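You operate a simulated robot arm through the tools that you are given. There is no shell and no other tool.

You are at the controls of a simulated robot arm. One attempt, no reset.

JOB
Tip a cup of soil into the red pot and firm it with the tamper.
Fine: bin lid shut, tools back. Set down upright: wooden tamper.

The check looks at the end state, three seconds after you hand in, the way a careful person would. Anything else that was tipped, shoved, dropped, spilled or broken makes it a failure. A push-on lid holds only when it is set on centred and level and pressed home; a screw cap is set on level and turned clockwise until tight.

ROBOT AND FRAMES
A 7-joint arm with a two-finger parallel gripper, fixed in place. Base frame: the origin is on the floor under the middle of its stand, x ahead of it, y to its left, z up; the work surface is at about z = 0.8. Units: m, rad, N and s.
With the tool pointing down near the work surface it reaches from about 0.3 to 0.7 m from the base axis. Its first joint turns from -1.152 to 1.152 rad. Payload 1.57 kg.
Tool frame: the origin (TCP) lies between the finger pads and is the grasp point; the fingertips stand 0.03 m ahead of it; z points along the fingers, y is the line along which they close. Largest opening 0.11 m; finger width 0.024, thickness 0.012; the body of the gripper, 0.048 by 0.112 m, starts 0.078 m behind the TCP.
Orientation is that of the tool frame in the base frame, as a unit quaternion [w, x, y, z]. With the fingers straight down and closing along the base's y, the tool's x points along the base's -x, its y along +y and its z along -z.

CONTROLS
- The arm moves only by the tool nudge_tool. Its argument "moves" is a list of rows, each a list of 6 numbers: the shift along the tool's x, y, z in units of 40 mm (1.0 is 40 mm), then the turn, a rotation vector about the tool's x, y, z in units of 6 degrees (1.0 is 6 degrees). In form: [[tx, ty, tz, ax, ay, az], ...]. A call has 1 to 20 rows; each row shifts and turns the commanded pose from where the row before left it, along the tool's axes as they then stand. "hand" is the opening in per cent of the stroke, from 0 (shut) to 100 (fully open), set as the call begins (left out, the last holds). A call with a number of a shift or a turn outside -1 to 1 is refused whole. Rows are played at 5 a second. More than 0.05 m and 0.15 rad between two rows, or a gripper value outside its range, and nothing of the call is played. Where a pose cannot be reached the arm comes as near as it can. A force on the tool above 90 N (or 10 N above the force at the start of the call, whichever is more), or a blocked arm, ends the call early, and 0.2 s more pass. The fingers move at their own pace (about 0.108 m/s each) and stop on an object; they squeeze with about 43 N. The grip force told is the motor's: it shows also when the fingers shut on nothing. Time passes only in rows, and 0.2 s behind the last, so rows that do not move let the fingers close. It gives the time, the measured TCP pose, the force on the tool (base axes), the opening and the grip force at its end, in the units of the frame above (readings bear some noise), with the torque about the TCP (base axes, N m) and any sound that the robot's microphone picked up.
- Cameras (640 x 400 px; columns grow to the right, rows downward): "scene" is fixed at [0.1715, -0.4009, 1.4157]; the picture's right is [0.63, -0.78, 0.00], its down [-0.44, -0.36, -0.82] and it looks along [0.64, 0.51, -0.57] (base axes); focal length 214 px, centre (320, 200). "wrist" rides on the gripper at [0.07, 0.016, -0.141] in the tool frame; the picture's right is [-0.23, 0.97, 0.00], its down [-0.86, -0.20, -0.48] and it looks along [-0.47, -0.11, 0.88] (tool axes); focal length 222 px, centre (320, 200). There is no depth. A picture from a camera that has moved, and an enlarged one, comes with that camera's place and axes in the base frame and with its lens. The place of the scene camera against the robot may be out by one fixed shift of up to 0.025 m in any direction.
- grab_frame(camera): a new picture of that camera. It takes no simulated time.
- close_up(camera, box): a new picture of the part [left, top, right, bottom] of that camera's present view, enlarged. It takes no simulated time.
- job_done(): hands the job in; it is judged then, once.

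Places have to be worked out from the pictures, the camera data and where the tool is seen. Open the gripper and draw the arm clear of the work before you hand the job in, unless the task says otherwise.

The tools are called as a command line: name --pt "numbers of a row" for each row, then --argument value for the rest, lists and objects as JSON in quotes. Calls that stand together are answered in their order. nudge_tool: Moves the arm, as the interface text tells. Its arguments: {"type":"object","properties":{"moves":{"type":"array"},"hand":{"type":"number"}},"required":["moves"]} The other tools are called the same way: grab_frame (camera) takes a picture; close_up (camera, box) takes an enlarged picture of a part of a camera's view; job_done () hands the job in.

At the start:

```text
time_s: 0.0
tcp_pos: [0.3617, -0.009, 1.3262]
tcp_rot: [0.0, 0.0, 1.0, 0.0]
ft_force: [0.4, 0.5, 0.1]
moment: [0.01, 0.02, -0.02]
opening: 0.11
grasp_force: 0.1
```

scene: 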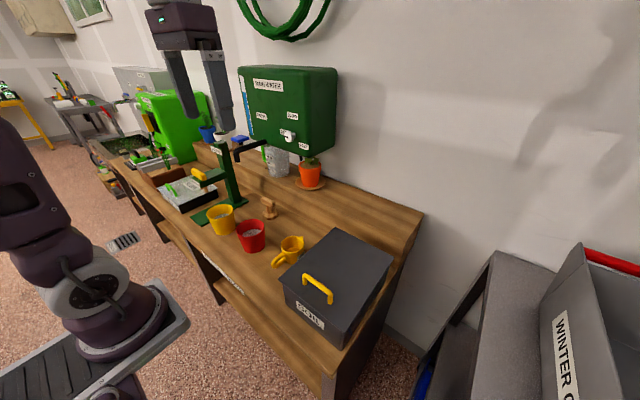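
wrist: 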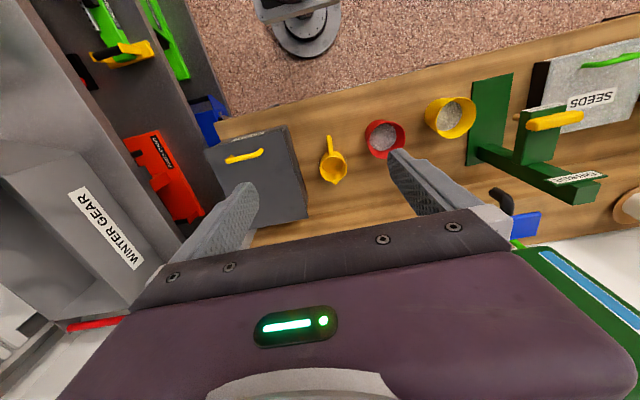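

I start by looking closer at the bench: bin with yellow handle, yellow cup/scoop, red pot, yellow pot, tamper. No motion yet.

close_up --camera "scene" --box '[180, 160, 420, 310]'

close_up --camera "scene" --box '[260, 220, 420, 360]'

close_up --camera "wrist" --box '[190, 60, 520, 260]'

close_up --camera "scene" --box '[180, 60, 360, 220]'

```text
2.67 times, centred on (300, 235) of scene
camera zoom: at [0.1715, -0.4009, 1.4157], right [0.63, -0.78, 0.0], down [-0.44, -0.36, -0.82], along [0.64, 0.51, -0.57], focal length 572 px, centre (373, 107)
```

zoom: 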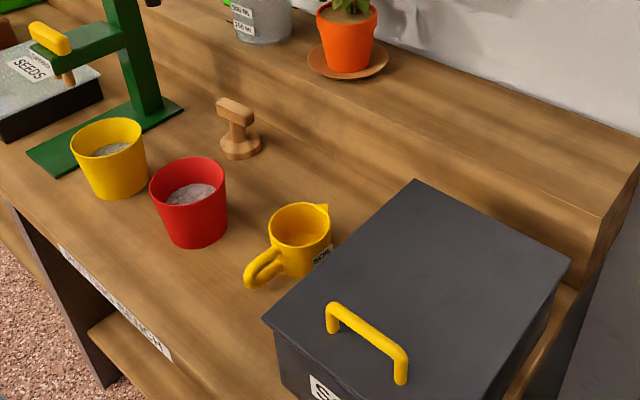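

```text
2.86 times, centred on (340, 290) of scene
camera zoom: at [0.1715, -0.4009, 1.4157], right [0.63, -0.78, 0.0], down [-0.44, -0.36, -0.82], along [0.64, 0.51, -0.57], focal length 613 px, centre (263, -57)
```

zoom: 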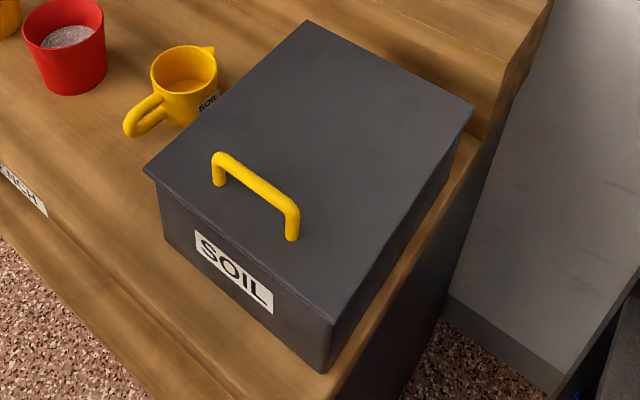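

```text
1.94 times, centred on (355, 160) of wrist
camera zoom: at [0.2905, 0.009, 1.4673], right [0.23, 0.97, 0.0], down [0.86, -0.2, 0.48], along [0.47, -0.11, -0.88], focal length 431 px, centre (252, 278)
```

zoom: 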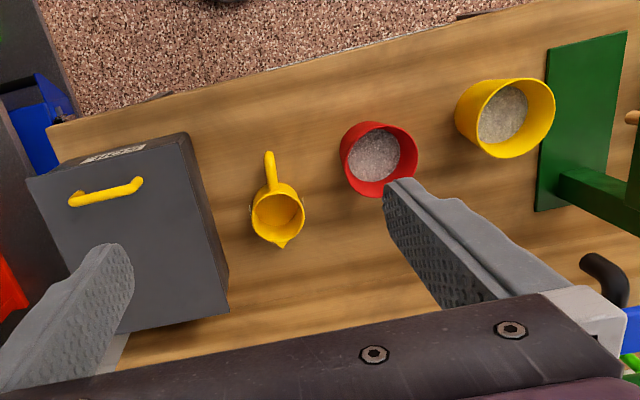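

```text
2.50 times, centred on (270, 140) of scene
camera zoom: at [0.1715, -0.4009, 1.4157], right [0.63, -0.78, 0.0], down [-0.44, -0.36, -0.82], along [0.64, 0.51, -0.57], focal length 536 px, centre (445, 350)
```

zoom: 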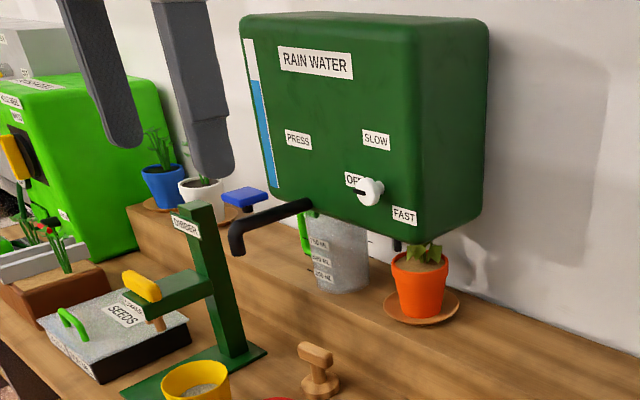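

The bench front edge lies at about x=0.32. I judge the bin lid at x 0.37–0.63, y −0.31…−0.11, with its handle near (0.41, −0.2). The cup is near (0.51, 0) and the red pot near (0.46, 0.14). I'll lower the arm a bit, well clear of everything, for a second wrist view to triangulate.

nudge_tool --pt "0.3 0.4 0.85 0 0 0" --pt "0.3 0.4 0.85 0 0 0" --pt "0.3 0.4 0.85 0 0 0" --pt "0.3 0.4 0.85 0 0 0" --pt "0.3 0.4 0.85 0 0 0" --hand 100

```text
time_s: 1.2
tcp_pos: [0.301, 0.0712, 1.158]
tcp_rot: [0.0, 0.0, 1.0, 0.001]
ft_force: [1.0, -0.2, -0.8]
moment: [-0.02, 0.02, 0.02]
opening: 0.1099
grasp_force: 0.0
```

The arm moved as commanded. Now I take pictures from this new pose.

grab_frame --camera "wrist"

close_up --camera "wrist" --box '[120, 40, 560, 300]'

grab_frame --camera "scene"

```text
taken
camera wrist: at [0.2297, 0.0887, 1.2979], right [0.23, 0.97, 0.0], down [0.85, -0.2, 0.48], along [0.47, -0.11, -0.88], focal length 222 px, centre (320, 200)
```

wrist: 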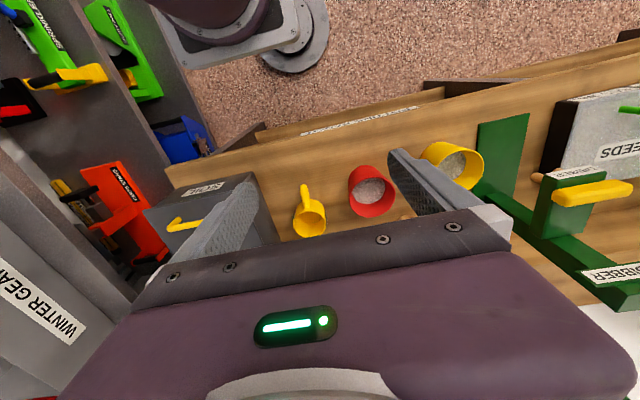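

```text
1.45 times, centred on (340, 170) of wrist
camera zoom: at [0.2297, 0.0887, 1.2979], right [0.23, 0.97, 0.0], down [0.85, -0.2, 0.48], along [0.47, -0.11, -0.88], focal length 323 px, centre (291, 244)
```

zoom: 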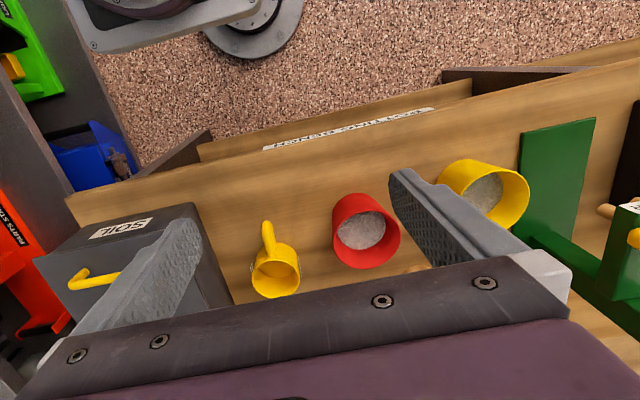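

```text
taken
```

scene: 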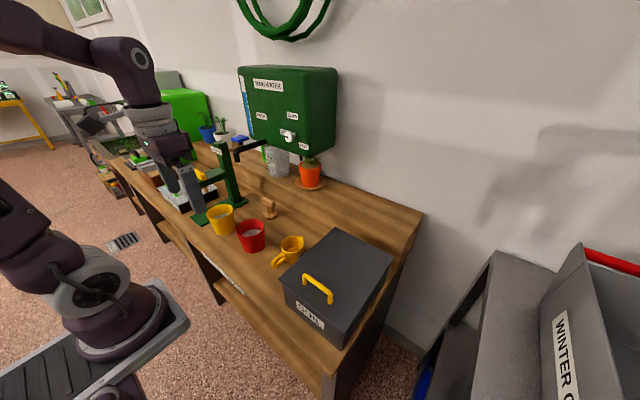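

From two wrist views I get the red pot rim at about (0.46, 0.143, 0.885) and the cup at about (0.515, −0.004). Next I move at this height to above the bin handle, then turn the tool 90° so the fingers will close along x, across the handle.

nudge_tool --pt "-0.34 -0.8625 0 0 0 0" --pt "-0.34 -0.8625 0 0 0 0" --pt "-0.34 -0.8625 0 0 0 0" --pt "-0.34 -0.8625 0 0 0 0" --pt "-0.34 -0.8625 0 0 0 0" --pt "-0.34 -0.8625 0 0 0 0" --pt "-0.34 -0.8625 0 0 0 0" --pt "-0.34 -0.8625 0 0 0 0"

grab_frame --camera "wrist"

nudge_tool --pt "0 0 0 0 0 1" --pt "0 0 0 0 0 1" --pt "0 0 0 0 0 1" --pt "0 0 0 0 0 1" --pt "0 0 0 0 0 1" --pt "0 0 0 0 0 1" --pt "0 0 0 0 0 1" --pt "0 0 0 0 0 1" --pt "0 0 0 0 0 1" --pt "0 0 0 0 0 1" --pt "0 0 0 0 0 1" --pt "0 0 0 0 0 1" --pt "0 0 0 0 0 1" --pt "0 0 0 0 0 1" --pt "0 0 0 0 0 1"

grab_frame --camera "wrist"

```text
time_s: 3.0
tcp_pos: [0.4091, -0.2062, 1.1557]
tcp_rot: [-0.001, 0.001, 1.0, 0.0]
ft_force: [0.2, -0.3, -0.5]
moment: [0.01, 0.0, 0.01]
opening: 0.1101
grasp_force: 0.1
```

```text
taken
camera wrist: at [0.3387, -0.1883, 1.2966], right [0.23, 0.97, 0.0], down [0.86, -0.2, 0.48], along [0.47, -0.11, -0.88], focal length 222 px, centre (320, 200)
```

wrist: 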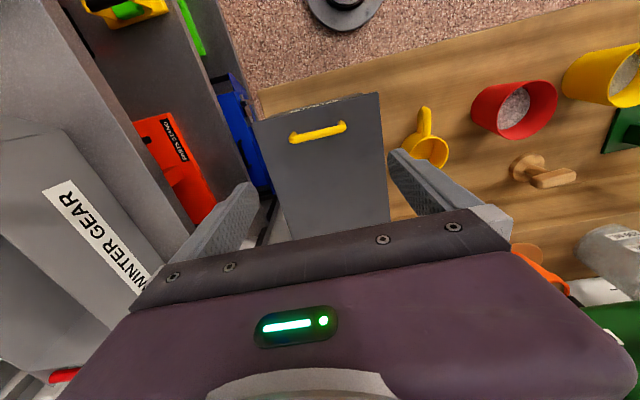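

```text
time_s: 6.2
tcp_pos: [0.4099, -0.204, 1.1569]
tcp_rot: [0.001, 0.708, 0.707, 0.0]
ft_force: [-1.1, 0.4, 0.2]
moment: [0.0, 0.01, -0.01]
opening: 0.11
grasp_force: 0.0
```

```text
taken
camera wrist: at [0.4253, -0.1343, 1.2972], right [0.97, -0.23, 0.0], down [-0.2, -0.85, 0.48], along [-0.11, -0.47, -0.88], focal length 222 px, centre (320, 200)
```

wrist: 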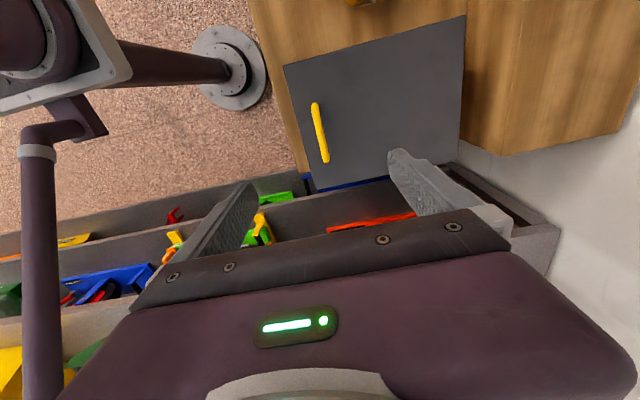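

Triangulating the handle from both views gives a mid-point of about (0.409, −0.209, 0.94), with the bar along y and the lid top near z=0.91. I descend to 1.0 and check the alignment before going lower.

nudge_tool --pt "-0.03 0 0.95 0 0 0" --pt "-0.03 0 0.95 0 0 0" --pt "-0.03 0 0.95 0 0 0" --pt "-0.03 0 0.95 0 0 0"

grab_frame --camera "wrist"

close_up --camera "scene" --box '[240, 180, 420, 340]'

```text
time_s: 7.2
tcp_pos: [0.41, -0.2084, 1.0052]
tcp_rot: [0.0, 0.707, 0.707, 0.0]
ft_force: [0.4, 0.3, -0.4]
moment: [0.01, 0.02, 0.0]
opening: 0.1099
grasp_force: 0.0
```

```text
taken
camera wrist: at [0.4253, -0.1373, 1.1448], right [0.97, -0.23, 0.0], down [-0.2, -0.85, 0.48], along [-0.11, -0.47, -0.88], focal length 222 px, centre (320, 200)
```

wrist: 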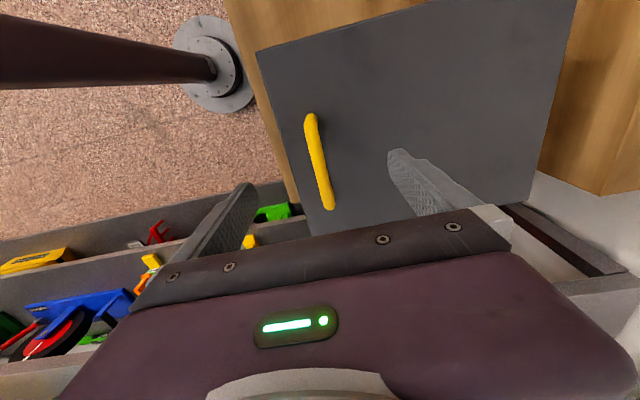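

```text
2.50 times, centred on (330, 260) of scene
camera zoom: at [0.1715, -0.4009, 1.4157], right [0.63, -0.78, 0.0], down [-0.44, -0.36, -0.82], along [0.64, 0.51, -0.57], focal length 536 px, centre (295, 50)
```

zoom: 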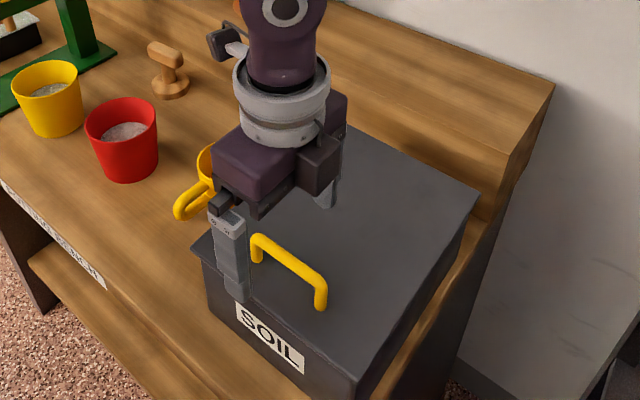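

The bar sits at x≈0.409 with its centre y≈−0.21, and it is centred between the fingers. I lower the TCP to about z=0.957 and look before closing.

nudge_tool --pt "-0.02 -0.01 0.4 0 0 0" --pt "-0.02 -0.01 0.4 0 0 0" --pt "0 0 0.4 0 0 0"

grab_frame --camera "wrist"

close_up --camera "scene" --box '[260, 220, 400, 340]'

```text
time_s: 8.0
tcp_pos: [0.408, -0.2111, 0.9576]
tcp_rot: [0.001, 0.708, 0.707, 0.0]
ft_force: [0.0, 0.2, 0.0]
moment: [-0.01, -0.02, 0.0]
opening: 0.1098
grasp_force: 0.0
```

```text
taken
camera wrist: at [0.4244, -0.1396, 1.0976], right [0.97, -0.23, 0.0], down [-0.2, -0.86, 0.48], along [-0.11, -0.47, -0.88], focal length 222 px, centre (320, 200)
```

wrist: 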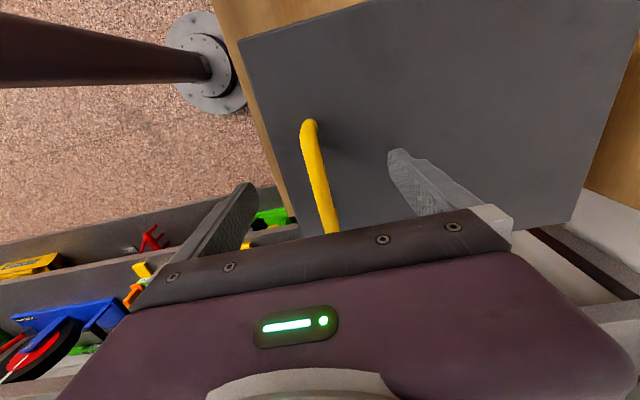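

```text
3.33 times, centred on (330, 280) of scene
camera zoom: at [0.1715, -0.4009, 1.4157], right [0.63, -0.78, 0.0], down [-0.44, -0.36, -0.82], along [0.64, 0.51, -0.57], focal length 715 px, centre (287, -67)
```

zoom: 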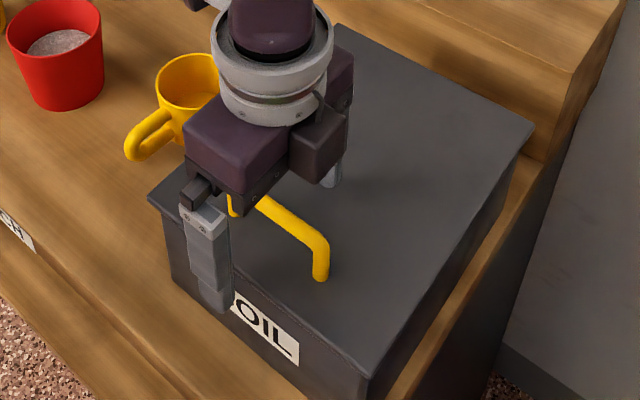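

The bar passes through the tool centre in the wrist view, so I close the fingers on it.

nudge_tool --pt "0 0 0 0 0 0" --pt "0 0 0 0 0 0" --pt "0 0 0 0 0 0" --pt "0 0 0 0 0 0" --hand 0

grab_frame --camera "wrist"

close_up --camera "scene" --box '[260, 220, 400, 340]'

```text
time_s: 9.0
tcp_pos: [0.4101, -0.21, 0.9578]
tcp_rot: [0.001, 0.707, 0.707, 0.0]
ft_force: [15.0, 0.4, -3.1]
moment: [-0.12, -0.06, -0.01]
opening: 0.0116
grasp_force: 29.1
```

```text
taken
camera wrist: at [0.4253, -0.1394, 1.0977], right [0.97, -0.23, 0.0], down [-0.2, -0.85, 0.48], along [-0.11, -0.47, -0.88], focal length 222 px, centre (320, 200)
```

wrist: 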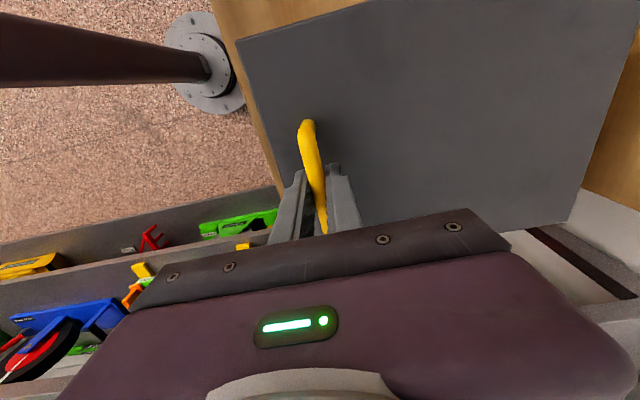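

```text
3.33 times, centred on (330, 280) of scene
camera zoom: at [0.172, -0.4009, 1.4157], right [0.63, -0.78, 0.0], down [-0.45, -0.36, -0.82], along [0.64, 0.51, -0.57], focal length 715 px, centre (287, -67)
```

zoom: 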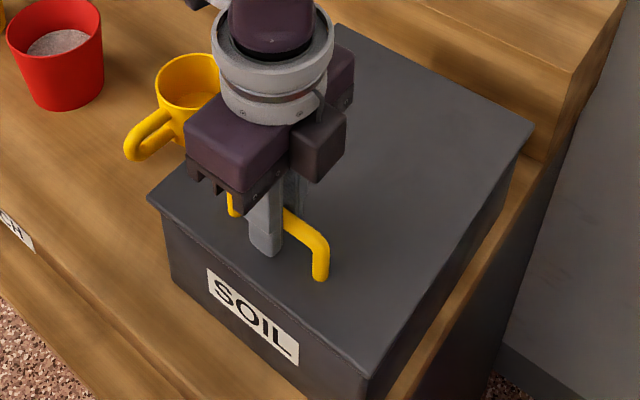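

The bar is gripped (about 12 mm thick). The handle sits near the front of the lid, so I assume a hinge at the back edge (x≈0.637, z≈0.91). I lift a few degrees along that arc and read the forces.

nudge_tool --pt "0 0.08 -0.295 -0.5 0 0" --pt "0 0.08 -0.295 -0.5 0 0" --pt "0 0 0 0 0 0" --hand 0

grab_frame --camera "scene"

grab_frame --camera "wrist"

```text
time_s: 9.8
tcp_pos: [0.4137, -0.2098, 0.9798]
tcp_rot: [0.038, 0.706, 0.706, 0.037]
ft_force: [20.7, -1.2, -6.1]
moment: [0.13, -0.09, -0.02]
opening: 0.0115
grasp_force: 29.1
```

```text
taken
```

scene: 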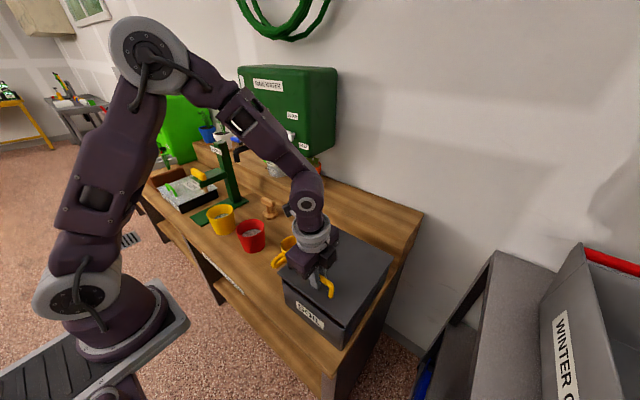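

```text
taken
camera wrist: at [0.4154, -0.1395, 1.1214], right [0.97, -0.23, 0.1], down [-0.25, -0.86, 0.46], along [-0.01, -0.47, -0.88], focal length 222 px, centre (320, 200)
```

wrist: 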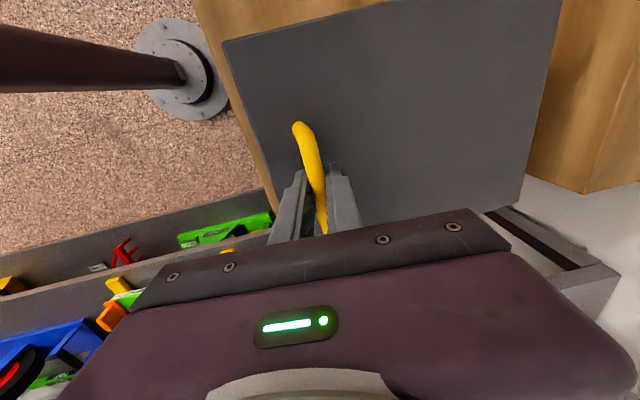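

The lid seems to follow. There's a 20 N push in +x, so I need a small +x correction; first I confirm how the lid moves with a close-up.

close_up --camera "scene" --box '[260, 210, 420, 350]'

nudge_tool --pt "0 0.08 0 0 0 0" --pt "0 0 0 0 0 0" --hand 0

```text
2.86 times, centred on (340, 280) of scene
camera zoom: at [0.1722, -0.401, 1.4156], right [0.63, -0.78, 0.0], down [-0.45, -0.36, -0.82], along [0.64, 0.51, -0.57], focal length 613 px, centre (263, -29)
```

zoom: 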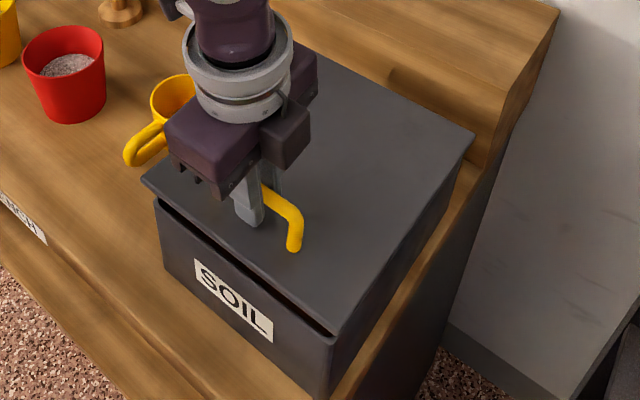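

```text
time_s: 10.4
tcp_pos: [0.4144, -0.2105, 0.9798]
tcp_rot: [0.034, 0.706, 0.707, 0.035]
ft_force: [-14.4, 1.8, 1.7]
moment: [0.0, 0.08, 0.06]
opening: 0.0118
grasp_force: 29.0
```

It is a back-hinged lid (front gap opened, back edge stayed). I correct by about −1.2 mm and continue along the arc in 3° steps, checking the force.

nudge_tool --pt "0 0.04 -0.295 -0.5 0 0" --pt "0 0.0706 -0.295 -0.5 0 0" --pt "0 0.0706 -0.295 -0.5 0 0" --pt "0 0.0706 -0.295 -0.5 0 0" --hand 0

```text
time_s: 11.4
tcp_pos: [0.4214, -0.2106, 1.0307]
tcp_rot: [0.111, 0.697, 0.699, 0.111]
ft_force: [33.9, 2.2, -16.9]
moment: [0.02, -0.42, 0.0]
opening: 0.0118
grasp_force: 28.3
```

Important correction: the lid's handle face turns toward the back as it opens, so I was tilting the tool the wrong way (the round bar slipped in the grip harmlessly). I turn the tool back to vertical while keeping the bar in place; the lid stays at about 19°.

nudge_tool --pt "0 0.055 0.018 1 0 0" --pt "0 0.056 0.012 1 0 0" --pt "0 0.057 0.006 1 0 0" --pt "0 0 0 0 0 0" --hand 0

grab_frame --camera "wrist"

close_up --camera "scene" --box '[260, 190, 420, 330]'

```text
time_s: 12.4
tcp_pos: [0.4248, -0.2118, 1.0286]
tcp_rot: [-0.001, 0.708, 0.706, -0.001]
ft_force: [-2.1, -6.4, 0.0]
moment: [-0.2, 0.06, -0.01]
opening: 0.0119
grasp_force: 28.9
```

```text
taken
camera wrist: at [0.4414, -0.1404, 1.1695], right [0.97, -0.23, 0.0], down [-0.2, -0.85, 0.48], along [-0.11, -0.47, -0.88], focal length 222 px, centre (320, 200)
```

wrist: 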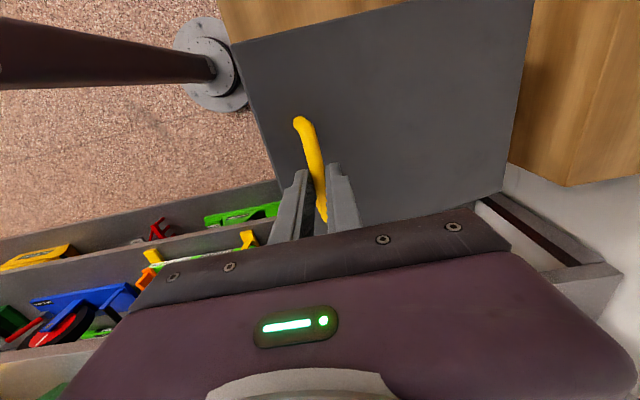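

```text
2.86 times, centred on (340, 260) of scene
camera zoom: at [0.1714, -0.4011, 1.4157], right [0.63, -0.78, 0.0], down [-0.44, -0.36, -0.82], along [0.64, 0.51, -0.57], focal length 613 px, centre (263, 29)
```

zoom: 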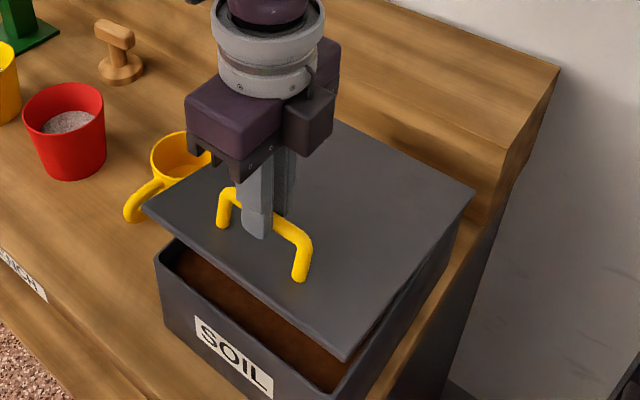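

The tool is vertical again and forces are near zero. The lid is open about 18° and dark soil is visible. I continue the arc with the tool kept vertical, letting the bar turn in the grip, up to about 40°.

nudge_tool --pt "0 0.18 -0.42 0 0 0" --pt "0 0.21 -0.405 0 0 0" --pt "0 0.27 -0.42 0 0 0" --pt "0 0.3 -0.395 0 0 0" --hand 0

```text
time_s: 13.4
tcp_pos: [0.4663, -0.2103, 1.0959]
tcp_rot: [0.001, 0.707, 0.707, 0.0]
ft_force: [9.0, -7.4, -12.2]
moment: [-0.2, -0.18, -0.01]
opening: 0.0117
grasp_force: 29.4
```

Forces stay low (about 15 N inward). I make a small inward correction and continue to about 60°.

nudge_tool --pt "0 0.36 -0.345 0 0 0" --pt "0 0.365 -0.3375 0 0 0" --pt "0 0.395 -0.3025 0 0 0" --pt "0 0.42 -0.2675 0 0 0" --hand 0

close_up --camera "scene" --box '[240, 140, 440, 330]'

grab_frame --camera "wrist"

```text
time_s: 14.4
tcp_pos: [0.5276, -0.2104, 1.1455]
tcp_rot: [-0.001, 0.707, 0.707, 0.001]
ft_force: [5.6, -5.5, -14.0]
moment: [-0.33, -0.07, 0.0]
opening: 0.0117
grasp_force: 29.0
```

```text
2.11 times, centred on (340, 235) of scene
camera zoom: at [0.1719, -0.4012, 1.4156], right [0.63, -0.78, 0.0], down [-0.45, -0.36, -0.82], along [0.64, 0.51, -0.57], focal length 452 px, centre (278, 126)
```

zoom: 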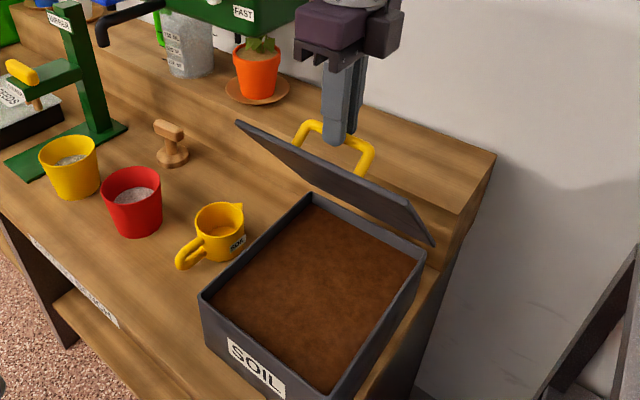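

```text
taken
camera wrist: at [0.543, -0.1403, 1.2859], right [0.97, -0.23, 0.0], down [-0.2, -0.86, 0.48], along [-0.11, -0.47, -0.88], focal length 222 px, centre (320, 200)
```

wrist: 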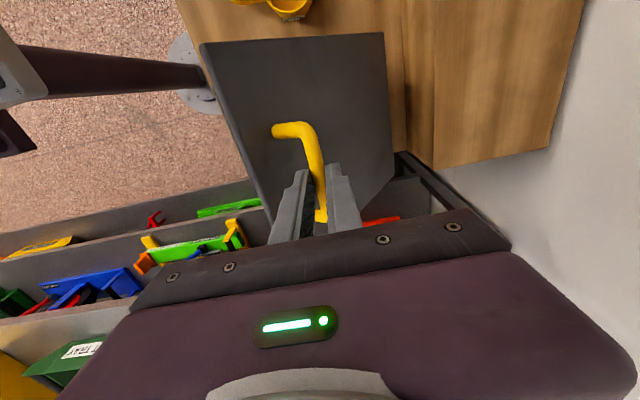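

The lid is at about 60° and a refit of the arc gives hinge x≈0.634, R≈0.224. The bin is nearly full of brown soil. I continue to about 82°.

nudge_tool --pt "0 0.475 -0.21 0 0 0" --pt "0 0.4575 -0.17 0 0 0" --pt "0 0.4725 -0.1325 0 0 0" --pt "0 0.48 -0.0875 0 0 0" --hand 0

close_up --camera "scene" --box '[240, 120, 440, 310]'

```text
time_s: 15.4
tcp_pos: [0.5812, -0.1956, 1.1599]
tcp_rot: [0.0, 0.708, 0.706, -0.001]
ft_force: [-2.5, -26.2, 3.8]
moment: [-0.57, 0.04, 0.39]
opening: 0.0118
grasp_force: 29.1
out of reach, approached as far as the arm can: row 3, 4
```

```text
2.11 times, centred on (340, 215) of scene
camera zoom: at [0.1713, -0.4018, 1.4155], right [0.63, -0.78, 0.0], down [-0.44, -0.36, -0.82], along [0.64, 0.51, -0.57], focal length 452 px, centre (278, 168)
```

zoom: 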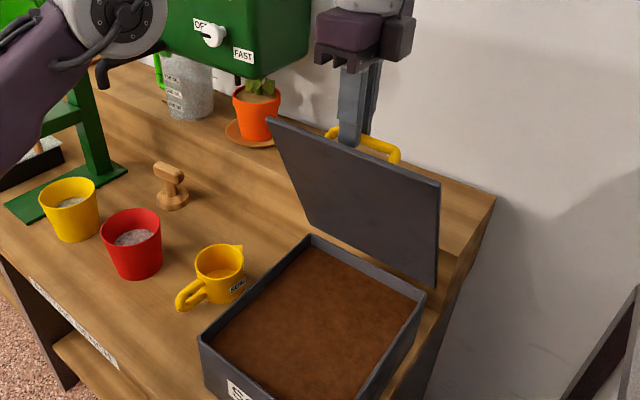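

The arm is at its reach limit with the tool vertical, and the lid stands near 78°. I tilt the tool about 18° (wrist moving back), which stays nearly parallel to the lid and brings the commanded pose back into reach.

nudge_tool --pt "0 -0.03 0 -0.5 0 0" --pt "0 0 0 -0.5 0 0" --pt "0 -0.03 0 -0.5 0 0" --pt "0 0 0 -0.5 0 0" --pt "0 -0.03 0 -0.5 0 0" --pt "0 0 0 -0.5 0 0" --hand 0

close_up --camera "scene" --box '[240, 120, 440, 310]'

grab_frame --camera "wrist"

```text
time_s: 16.8
tcp_pos: [0.5776, -0.1913, 1.1605]
tcp_rot: [0.111, 0.698, 0.699, 0.111]
ft_force: [-0.5, -13.7, -2.1]
moment: [-0.56, 0.14, -0.19]
opening: 0.0115
grasp_force: 29.2
```

```text
2.11 times, centred on (340, 215) of scene
camera zoom: at [0.1715, -0.4013, 1.4156], right [0.63, -0.78, 0.0], down [-0.44, -0.36, -0.82], along [0.64, 0.51, -0.57], focal length 452 px, centre (278, 168)
```

zoom: 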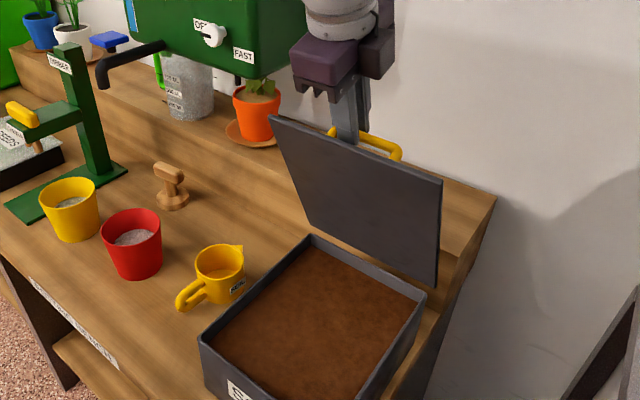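

```text
taken
camera wrist: at [0.5488, -0.1217, 1.2985], right [0.93, -0.23, 0.3], down [-0.34, -0.86, 0.39], along [0.17, -0.47, -0.87], focal length 222 px, centre (320, 200)
```

wrist: 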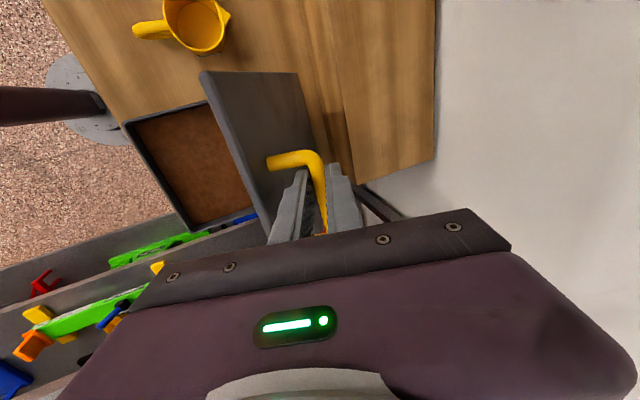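

The lid is held near 76° with the tool tilted 18° and roughly parallel to it. I slide the grip back toward the bar's middle (−y) while pushing on toward 87°.

nudge_tool --pt "-0.12 0.29 0.035 0 0 0" --pt "-0.12 0.29 0.035 0 0 0" --pt "-0.12 0.24 0.05 0 0 0" --pt "-0.12 0.24 0.055 0 0 0" --hand 0

close_up --camera "scene" --box '[240, 120, 440, 310]'

grab_frame --camera "wrist"

```text
time_s: 17.8
tcp_pos: [0.6196, -0.2076, 1.1663]
tcp_rot: [0.11, 0.697, 0.7, 0.112]
ft_force: [0.0, 25.2, -5.2]
moment: [0.57, 0.06, 0.13]
opening: 0.0123
grasp_force: 28.8
```

```text
2.11 times, centred on (340, 215) of scene
camera zoom: at [0.1716, -0.4001, 1.416], right [0.63, -0.78, 0.0], down [-0.44, -0.36, -0.82], along [0.64, 0.51, -0.57], focal length 452 px, centre (278, 168)
```

zoom: 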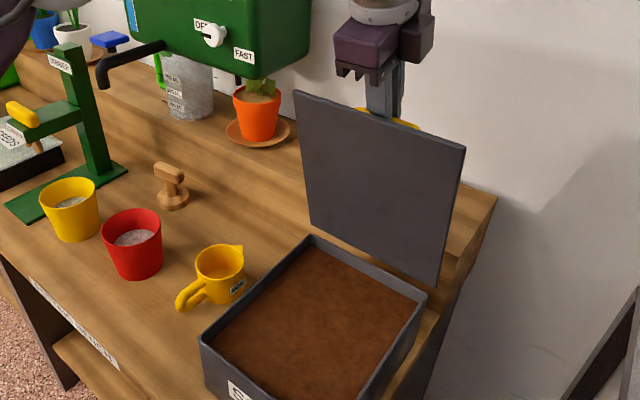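

```text
taken
camera wrist: at [0.5913, -0.1388, 1.3055], right [0.93, -0.23, 0.3], down [-0.34, -0.86, 0.39], along [0.17, -0.46, -0.87], focal length 222 px, centre (320, 200)
```

wrist: 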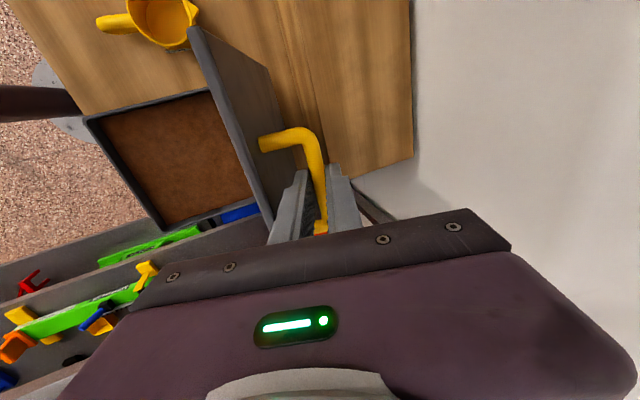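

The lid is near 86°. I continue past vertical in small steps, watching the force.

nudge_tool --pt "0.03 0.233 0.073 0 0 0" --pt "0 0.233 0.073 0 0 0" --pt "0 0.226 0.095 0 0 0" --pt "0 0.226 0.095 0 0 0" --hand 0

close_up --camera "scene" --box '[240, 120, 440, 310]'

grab_frame --camera "wrist"

```text
time_s: 18.8
tcp_pos: [0.6594, -0.2093, 1.1663]
tcp_rot: [0.113, 0.699, 0.698, 0.111]
ft_force: [1.0, 3.2, 1.4]
moment: [-0.67, -0.06, -0.07]
opening: 0.0118
grasp_force: 28.9
```

```text
2.11 times, centred on (340, 215) of scene
camera zoom: at [0.1715, -0.4008, 1.4158], right [0.63, -0.78, 0.0], down [-0.44, -0.36, -0.82], along [0.64, 0.51, -0.57], focal length 452 px, centre (278, 168)
```

zoom: 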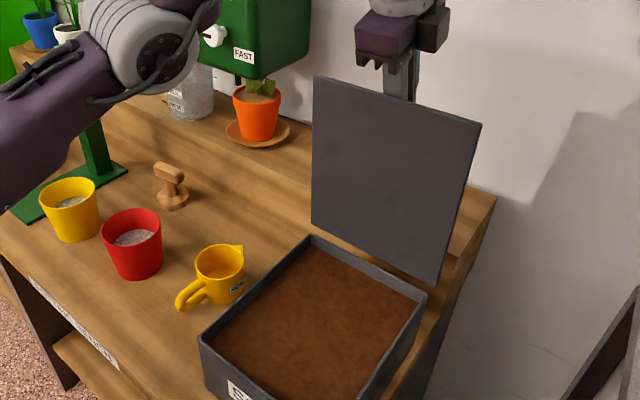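

```text
taken
camera wrist: at [0.6298, -0.1392, 1.3041], right [0.92, -0.23, 0.3], down [-0.34, -0.85, 0.39], along [0.17, -0.47, -0.87], focal length 222 px, centre (320, 200)
```

wrist: 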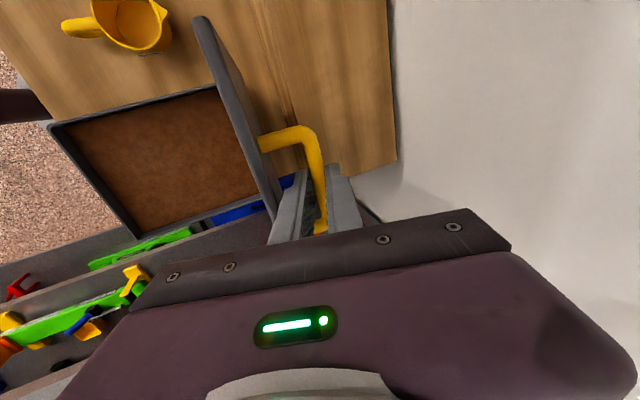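

The lid is just past vertical (about 95°) with forces near zero. I push about 5–6° further so it rests stably open.

nudge_tool --pt "0 0.217 0.113 0 0 0" --pt "0 0.217 0.113 0 0 0" --pt "0 0 0 0 0 0" --hand 0

close_up --camera "scene" --box '[240, 120, 440, 310]'

grab_frame --camera "wrist"

```text
time_s: 19.6
tcp_pos: [0.6652, -0.207, 1.1553]
tcp_rot: [0.109, 0.699, 0.698, 0.109]
ft_force: [-0.9, -11.1, -1.4]
moment: [0.09, 0.05, 0.04]
opening: 0.0116
grasp_force: 28.8
out of reach, approached as far as the arm can: row 1, 2
```

```text
2.11 times, centred on (340, 215) of scene
camera zoom: at [0.1715, -0.4013, 1.4156], right [0.63, -0.78, 0.0], down [-0.44, -0.36, -0.82], along [0.64, 0.51, -0.57], focal length 452 px, centre (278, 168)
```

zoom: 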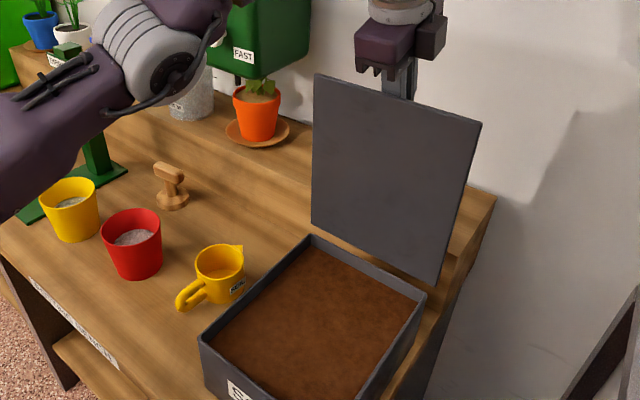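

```text
taken
camera wrist: at [0.6362, -0.1368, 1.2937], right [0.93, -0.23, 0.3], down [-0.34, -0.85, 0.4], along [0.16, -0.47, -0.87], focal length 222 px, centre (320, 200)
```

wrist: 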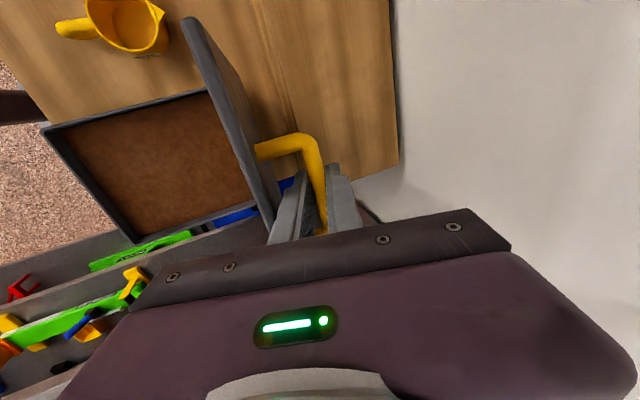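

The arm is at its reach limit, with the lid leaning about 5° past vertical. I open the fingers only part way first, so the lid stays caged, and see whether it stays open.

nudge_tool --pt "0 0 0 0 0 0" --pt "0 0 0 0 0 0" --pt "0 0 0 0 0 0" --hand 28

close_up --camera "scene" --box '[240, 120, 440, 310]'

grab_frame --camera "wrist"

```text
time_s: 20.4
tcp_pos: [0.6648, -0.2057, 1.156]
tcp_rot: [0.11, 0.698, 0.698, 0.111]
ft_force: [0.4, -0.4, -0.5]
moment: [0.01, -0.01, 0.01]
opening: 0.031
grasp_force: 0.1
```

```text
2.11 times, centred on (340, 215) of scene
camera zoom: at [0.1715, -0.4009, 1.4157], right [0.63, -0.78, 0.0], down [-0.44, -0.36, -0.82], along [0.64, 0.51, -0.57], focal length 452 px, centre (278, 168)
```

zoom: 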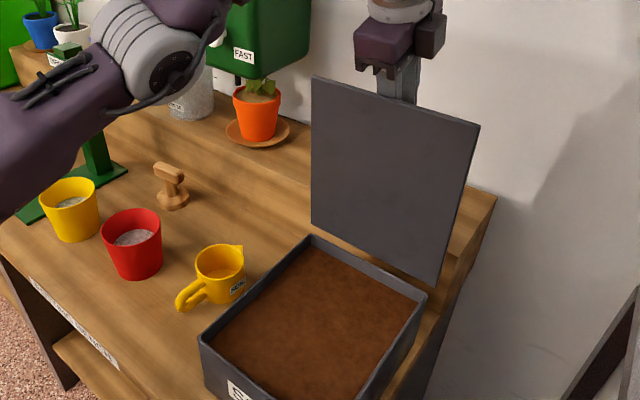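

```text
taken
camera wrist: at [0.6361, -0.1355, 1.2952], right [0.93, -0.23, 0.3], down [-0.34, -0.86, 0.39], along [0.17, -0.47, -0.87], focal length 222 px, centre (320, 200)
```

wrist: 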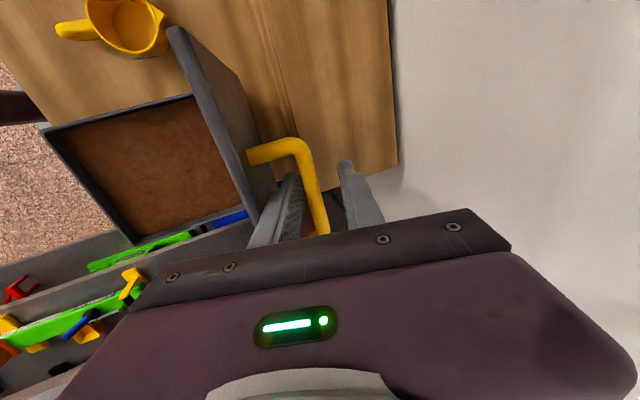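

The bar is free between the fingers and the lid seems to hold. I wait one second to see whether it drifts.

nudge_tool --pt "0 0 0 0 0 0" --pt "0 0 0 0 0 0" --pt "0 0 0 0 0 0" --pt "0 0 0 0 0 0" --pt "0 0 0 0 0 0" --hand 28

close_up --camera "scene" --box '[240, 120, 440, 310]'

grab_frame --camera "wrist"

```text
time_s: 21.6
tcp_pos: [0.6649, -0.2058, 1.1566]
tcp_rot: [0.11, 0.698, 0.699, 0.11]
ft_force: [0.1, -0.3, 0.5]
moment: [-0.01, -0.02, 0.05]
opening: 0.0309
grasp_force: 0.0
```

```text
2.11 times, centred on (340, 215) of scene
camera zoom: at [0.1715, -0.4009, 1.4157], right [0.63, -0.78, 0.0], down [-0.44, -0.36, -0.82], along [0.64, 0.51, -0.57], focal length 452 px, centre (278, 168)
```

zoom: 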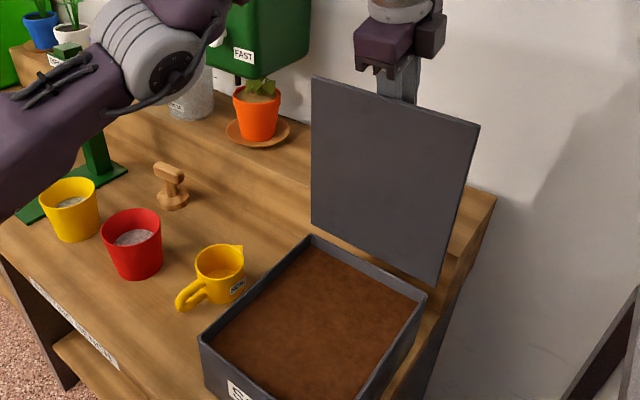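

```text
taken
camera wrist: at [0.6361, -0.1355, 1.2952], right [0.93, -0.23, 0.3], down [-0.34, -0.86, 0.39], along [0.17, -0.47, -0.87], focal length 222 px, centre (320, 200)
```

wrist: 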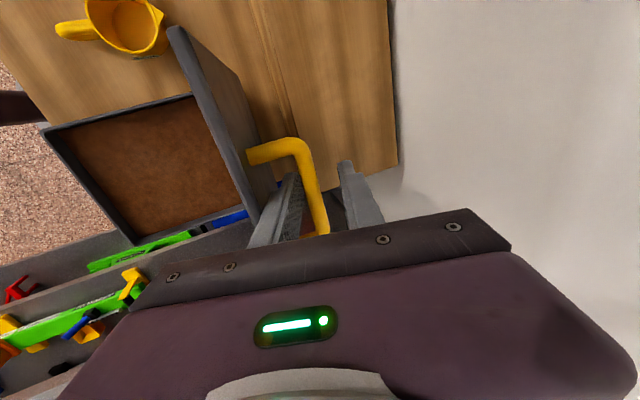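

The lid stays open by itself. I withdraw straight back along the finger axis, which keeps both fingers sliding parallel to themselves, clear of lid edge and bar.

nudge_tool --pt "0 0 -0.25 0 0 0" --pt "0 0 -0.25 0 0 0" --hand 28

grab_frame --camera "wrist"

```text
time_s: 22.2
tcp_pos: [0.6581, -0.2052, 1.1757]
tcp_rot: [0.11, 0.698, 0.699, 0.11]
ft_force: [0.0, 0.0, 0.8]
moment: [-0.01, 0.01, -0.03]
opening: 0.0308
grasp_force: 0.0
```

```text
taken
camera wrist: at [0.6291, -0.1351, 1.3138], right [0.93, -0.23, 0.3], down [-0.34, -0.85, 0.39], along [0.17, -0.47, -0.87], focal length 222 px, centre (320, 200)
```

wrist: 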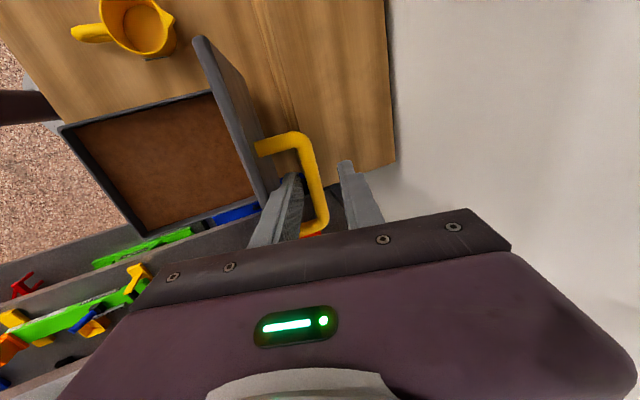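

No contact during that retreat. I continue back another 30 mm in the same way.

nudge_tool --pt "0 0 -0.25 0 0 0" --pt "0 0 -0.25 0 0 0" --pt "0 0 -0.25 0 0 0" --hand 28

grab_frame --camera "wrist"

close_up --camera "scene" --box '[260, 100, 440, 260]'

```text
time_s: 23.0
tcp_pos: [0.6494, -0.2053, 1.1972]
tcp_rot: [0.112, 0.698, 0.698, 0.111]
ft_force: [0.6, -0.6, 0.4]
moment: [-0.03, -0.02, 0.0]
opening: 0.0309
grasp_force: 0.1
out of reach, approached as far as the arm can: row 1, 2
```

```text
taken
camera wrist: at [0.6198, -0.1338, 1.3351], right [0.93, -0.23, 0.3], down [-0.34, -0.85, 0.39], along [0.17, -0.47, -0.87], focal length 222 px, centre (320, 200)
```

wrist: 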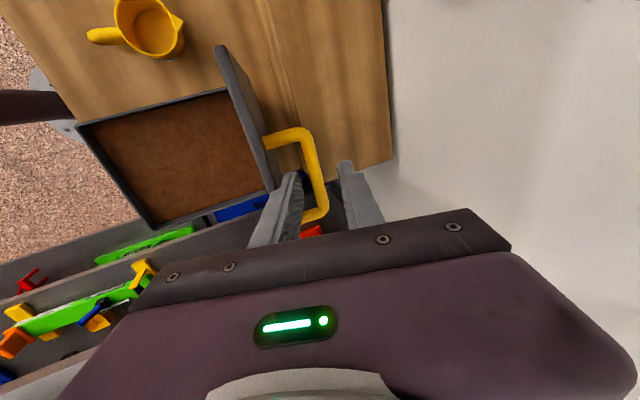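

```text
2.50 times, centred on (350, 180) of scene
camera zoom: at [0.1715, -0.4009, 1.4157], right [0.63, -0.78, 0.0], down [-0.44, -0.36, -0.82], along [0.64, 0.51, -0.57], focal length 536 px, centre (245, 250)
```

zoom: 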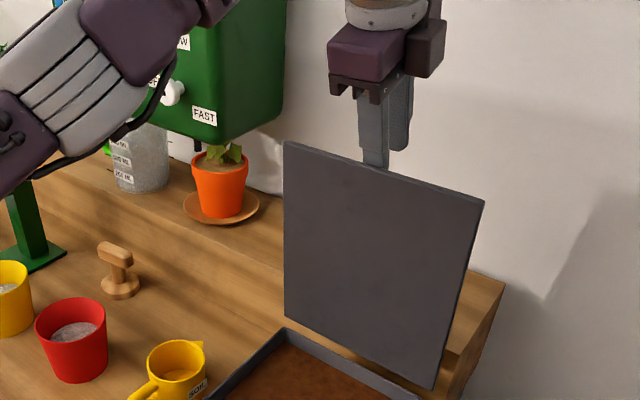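

The tips are level with the top of the bar; the lid hasn't moved. Reach is limiting, so I tilt the tool a bit more while moving up and slightly forward to lift the fingertips over the lid edge.

nudge_tool --pt "0 0.19 -0.255 -1 0 0" --pt "0 0.21 -0.233 -1 0 0" --hand 28

grab_frame --camera "wrist"

close_up --camera "scene" --box '[260, 100, 440, 260]'

```text
time_s: 23.6
tcp_pos: [0.6576, -0.2045, 1.2211]
tcp_rot: [0.183, 0.683, 0.683, 0.183]
ft_force: [0.0, 0.0, 0.3]
moment: [0.03, 0.02, -0.01]
opening: 0.0307
grasp_force: 0.1
```

```text
taken
camera wrist: at [0.6004, -0.1333, 1.3504], right [0.84, -0.23, 0.49], down [-0.41, -0.86, 0.31], along [0.35, -0.47, -0.82], focal length 222 px, centre (320, 200)
```

wrist: 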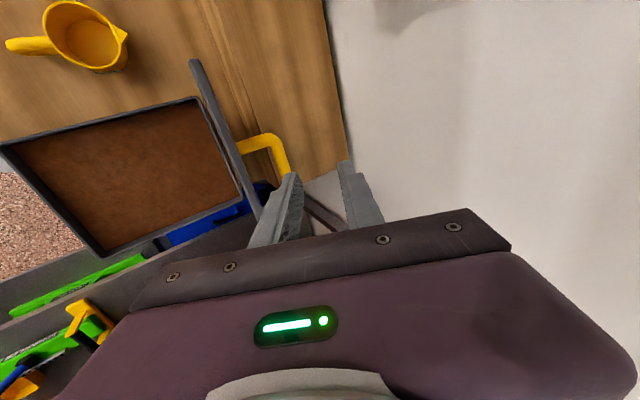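

```text
2.50 times, centred on (350, 180) of scene
camera zoom: at [0.1715, -0.4009, 1.4157], right [0.63, -0.78, 0.0], down [-0.44, -0.36, -0.82], along [0.64, 0.51, -0.57], focal length 536 px, centre (245, 250)
```

zoom: 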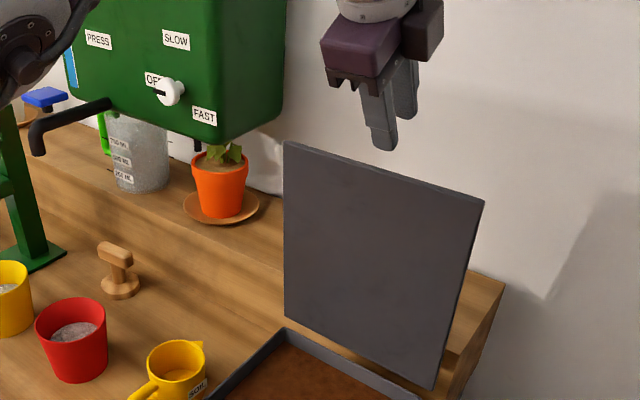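

The fingertips are now almost clear of the lid. I lift straight up 40 mm, then draw back in −x.

nudge_tool --pt "0 0.25 -0.433 0 0 0" --pt "0 0.25 -0.433 0 0 0" --pt "0 -0.2 -0.8 0 0 0" --pt "0 -0.65 -0.5 0 0 0" --pt "0 -0.65 -0.375 0 0 0" --pt "0 -0.65 -0.375 0 0 0" --pt "0 -0.65 -0.375 0 0 0" --hand 28

grab_frame --camera "scene"

```text
time_s: 25.2
tcp_pos: [0.5116, -0.2067, 1.2883]
tcp_rot: [0.183, 0.683, 0.683, 0.183]
ft_force: [-0.5, 0.0, 0.8]
moment: [-0.02, -0.02, 0.02]
opening: 0.031
grasp_force: 0.1
```

```text
taken
```

scene: 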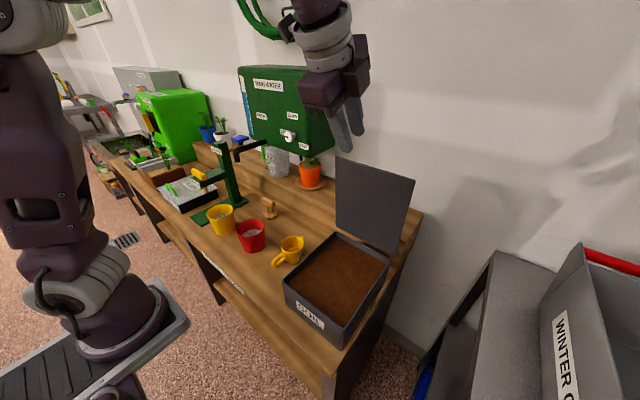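

The lid remains open on its own with the arm clear. I bring the tool back to vertical and turn it back so the fingers close along y, ready to inspect the cup.

nudge_tool --pt "0 -0.3 0 1 0 0" --pt "0 -0.3 0 1 0 0" --pt "0 -0.3 0 1 0 0" --pt "0 -0.3 0 1 0 0" --pt "0 -0.3 0 1 0 0" --pt "0 0 0 0 0 -1" --pt "0 0 0 0 0 -1" --pt "0 0 0 0 0 -1" --pt "0 0 0 0 0 -1" --pt "0 0 0 0 0 -1" --pt "0 0 0 0 0 -1" --pt "0 0 0 0 0 -1" --pt "0 0 0 0 0 -1" --pt "0 0 0 0 0 -1" --pt "0 0 0 0 0 -1" --pt "0 0 0 0 0 -1" --pt "0 0 0 0 0 -1" --pt "0 0 0 0 0 -1" --pt "0 0 0 0 0 -1" --pt "0 0 0 0 0 -1" --hand 60

grab_frame --camera "scene"

```text
time_s: 29.4
tcp_pos: [0.4564, -0.2031, 1.2714]
tcp_rot: [0.0, 0.0, 1.0, 0.001]
ft_force: [-0.6, -0.6, 0.1]
moment: [0.0, 0.02, -0.02]
opening: 0.066
grasp_force: 0.0
```

```text
taken
```

scene: 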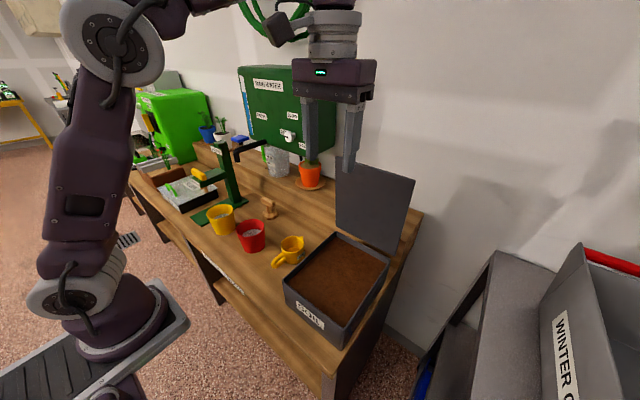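

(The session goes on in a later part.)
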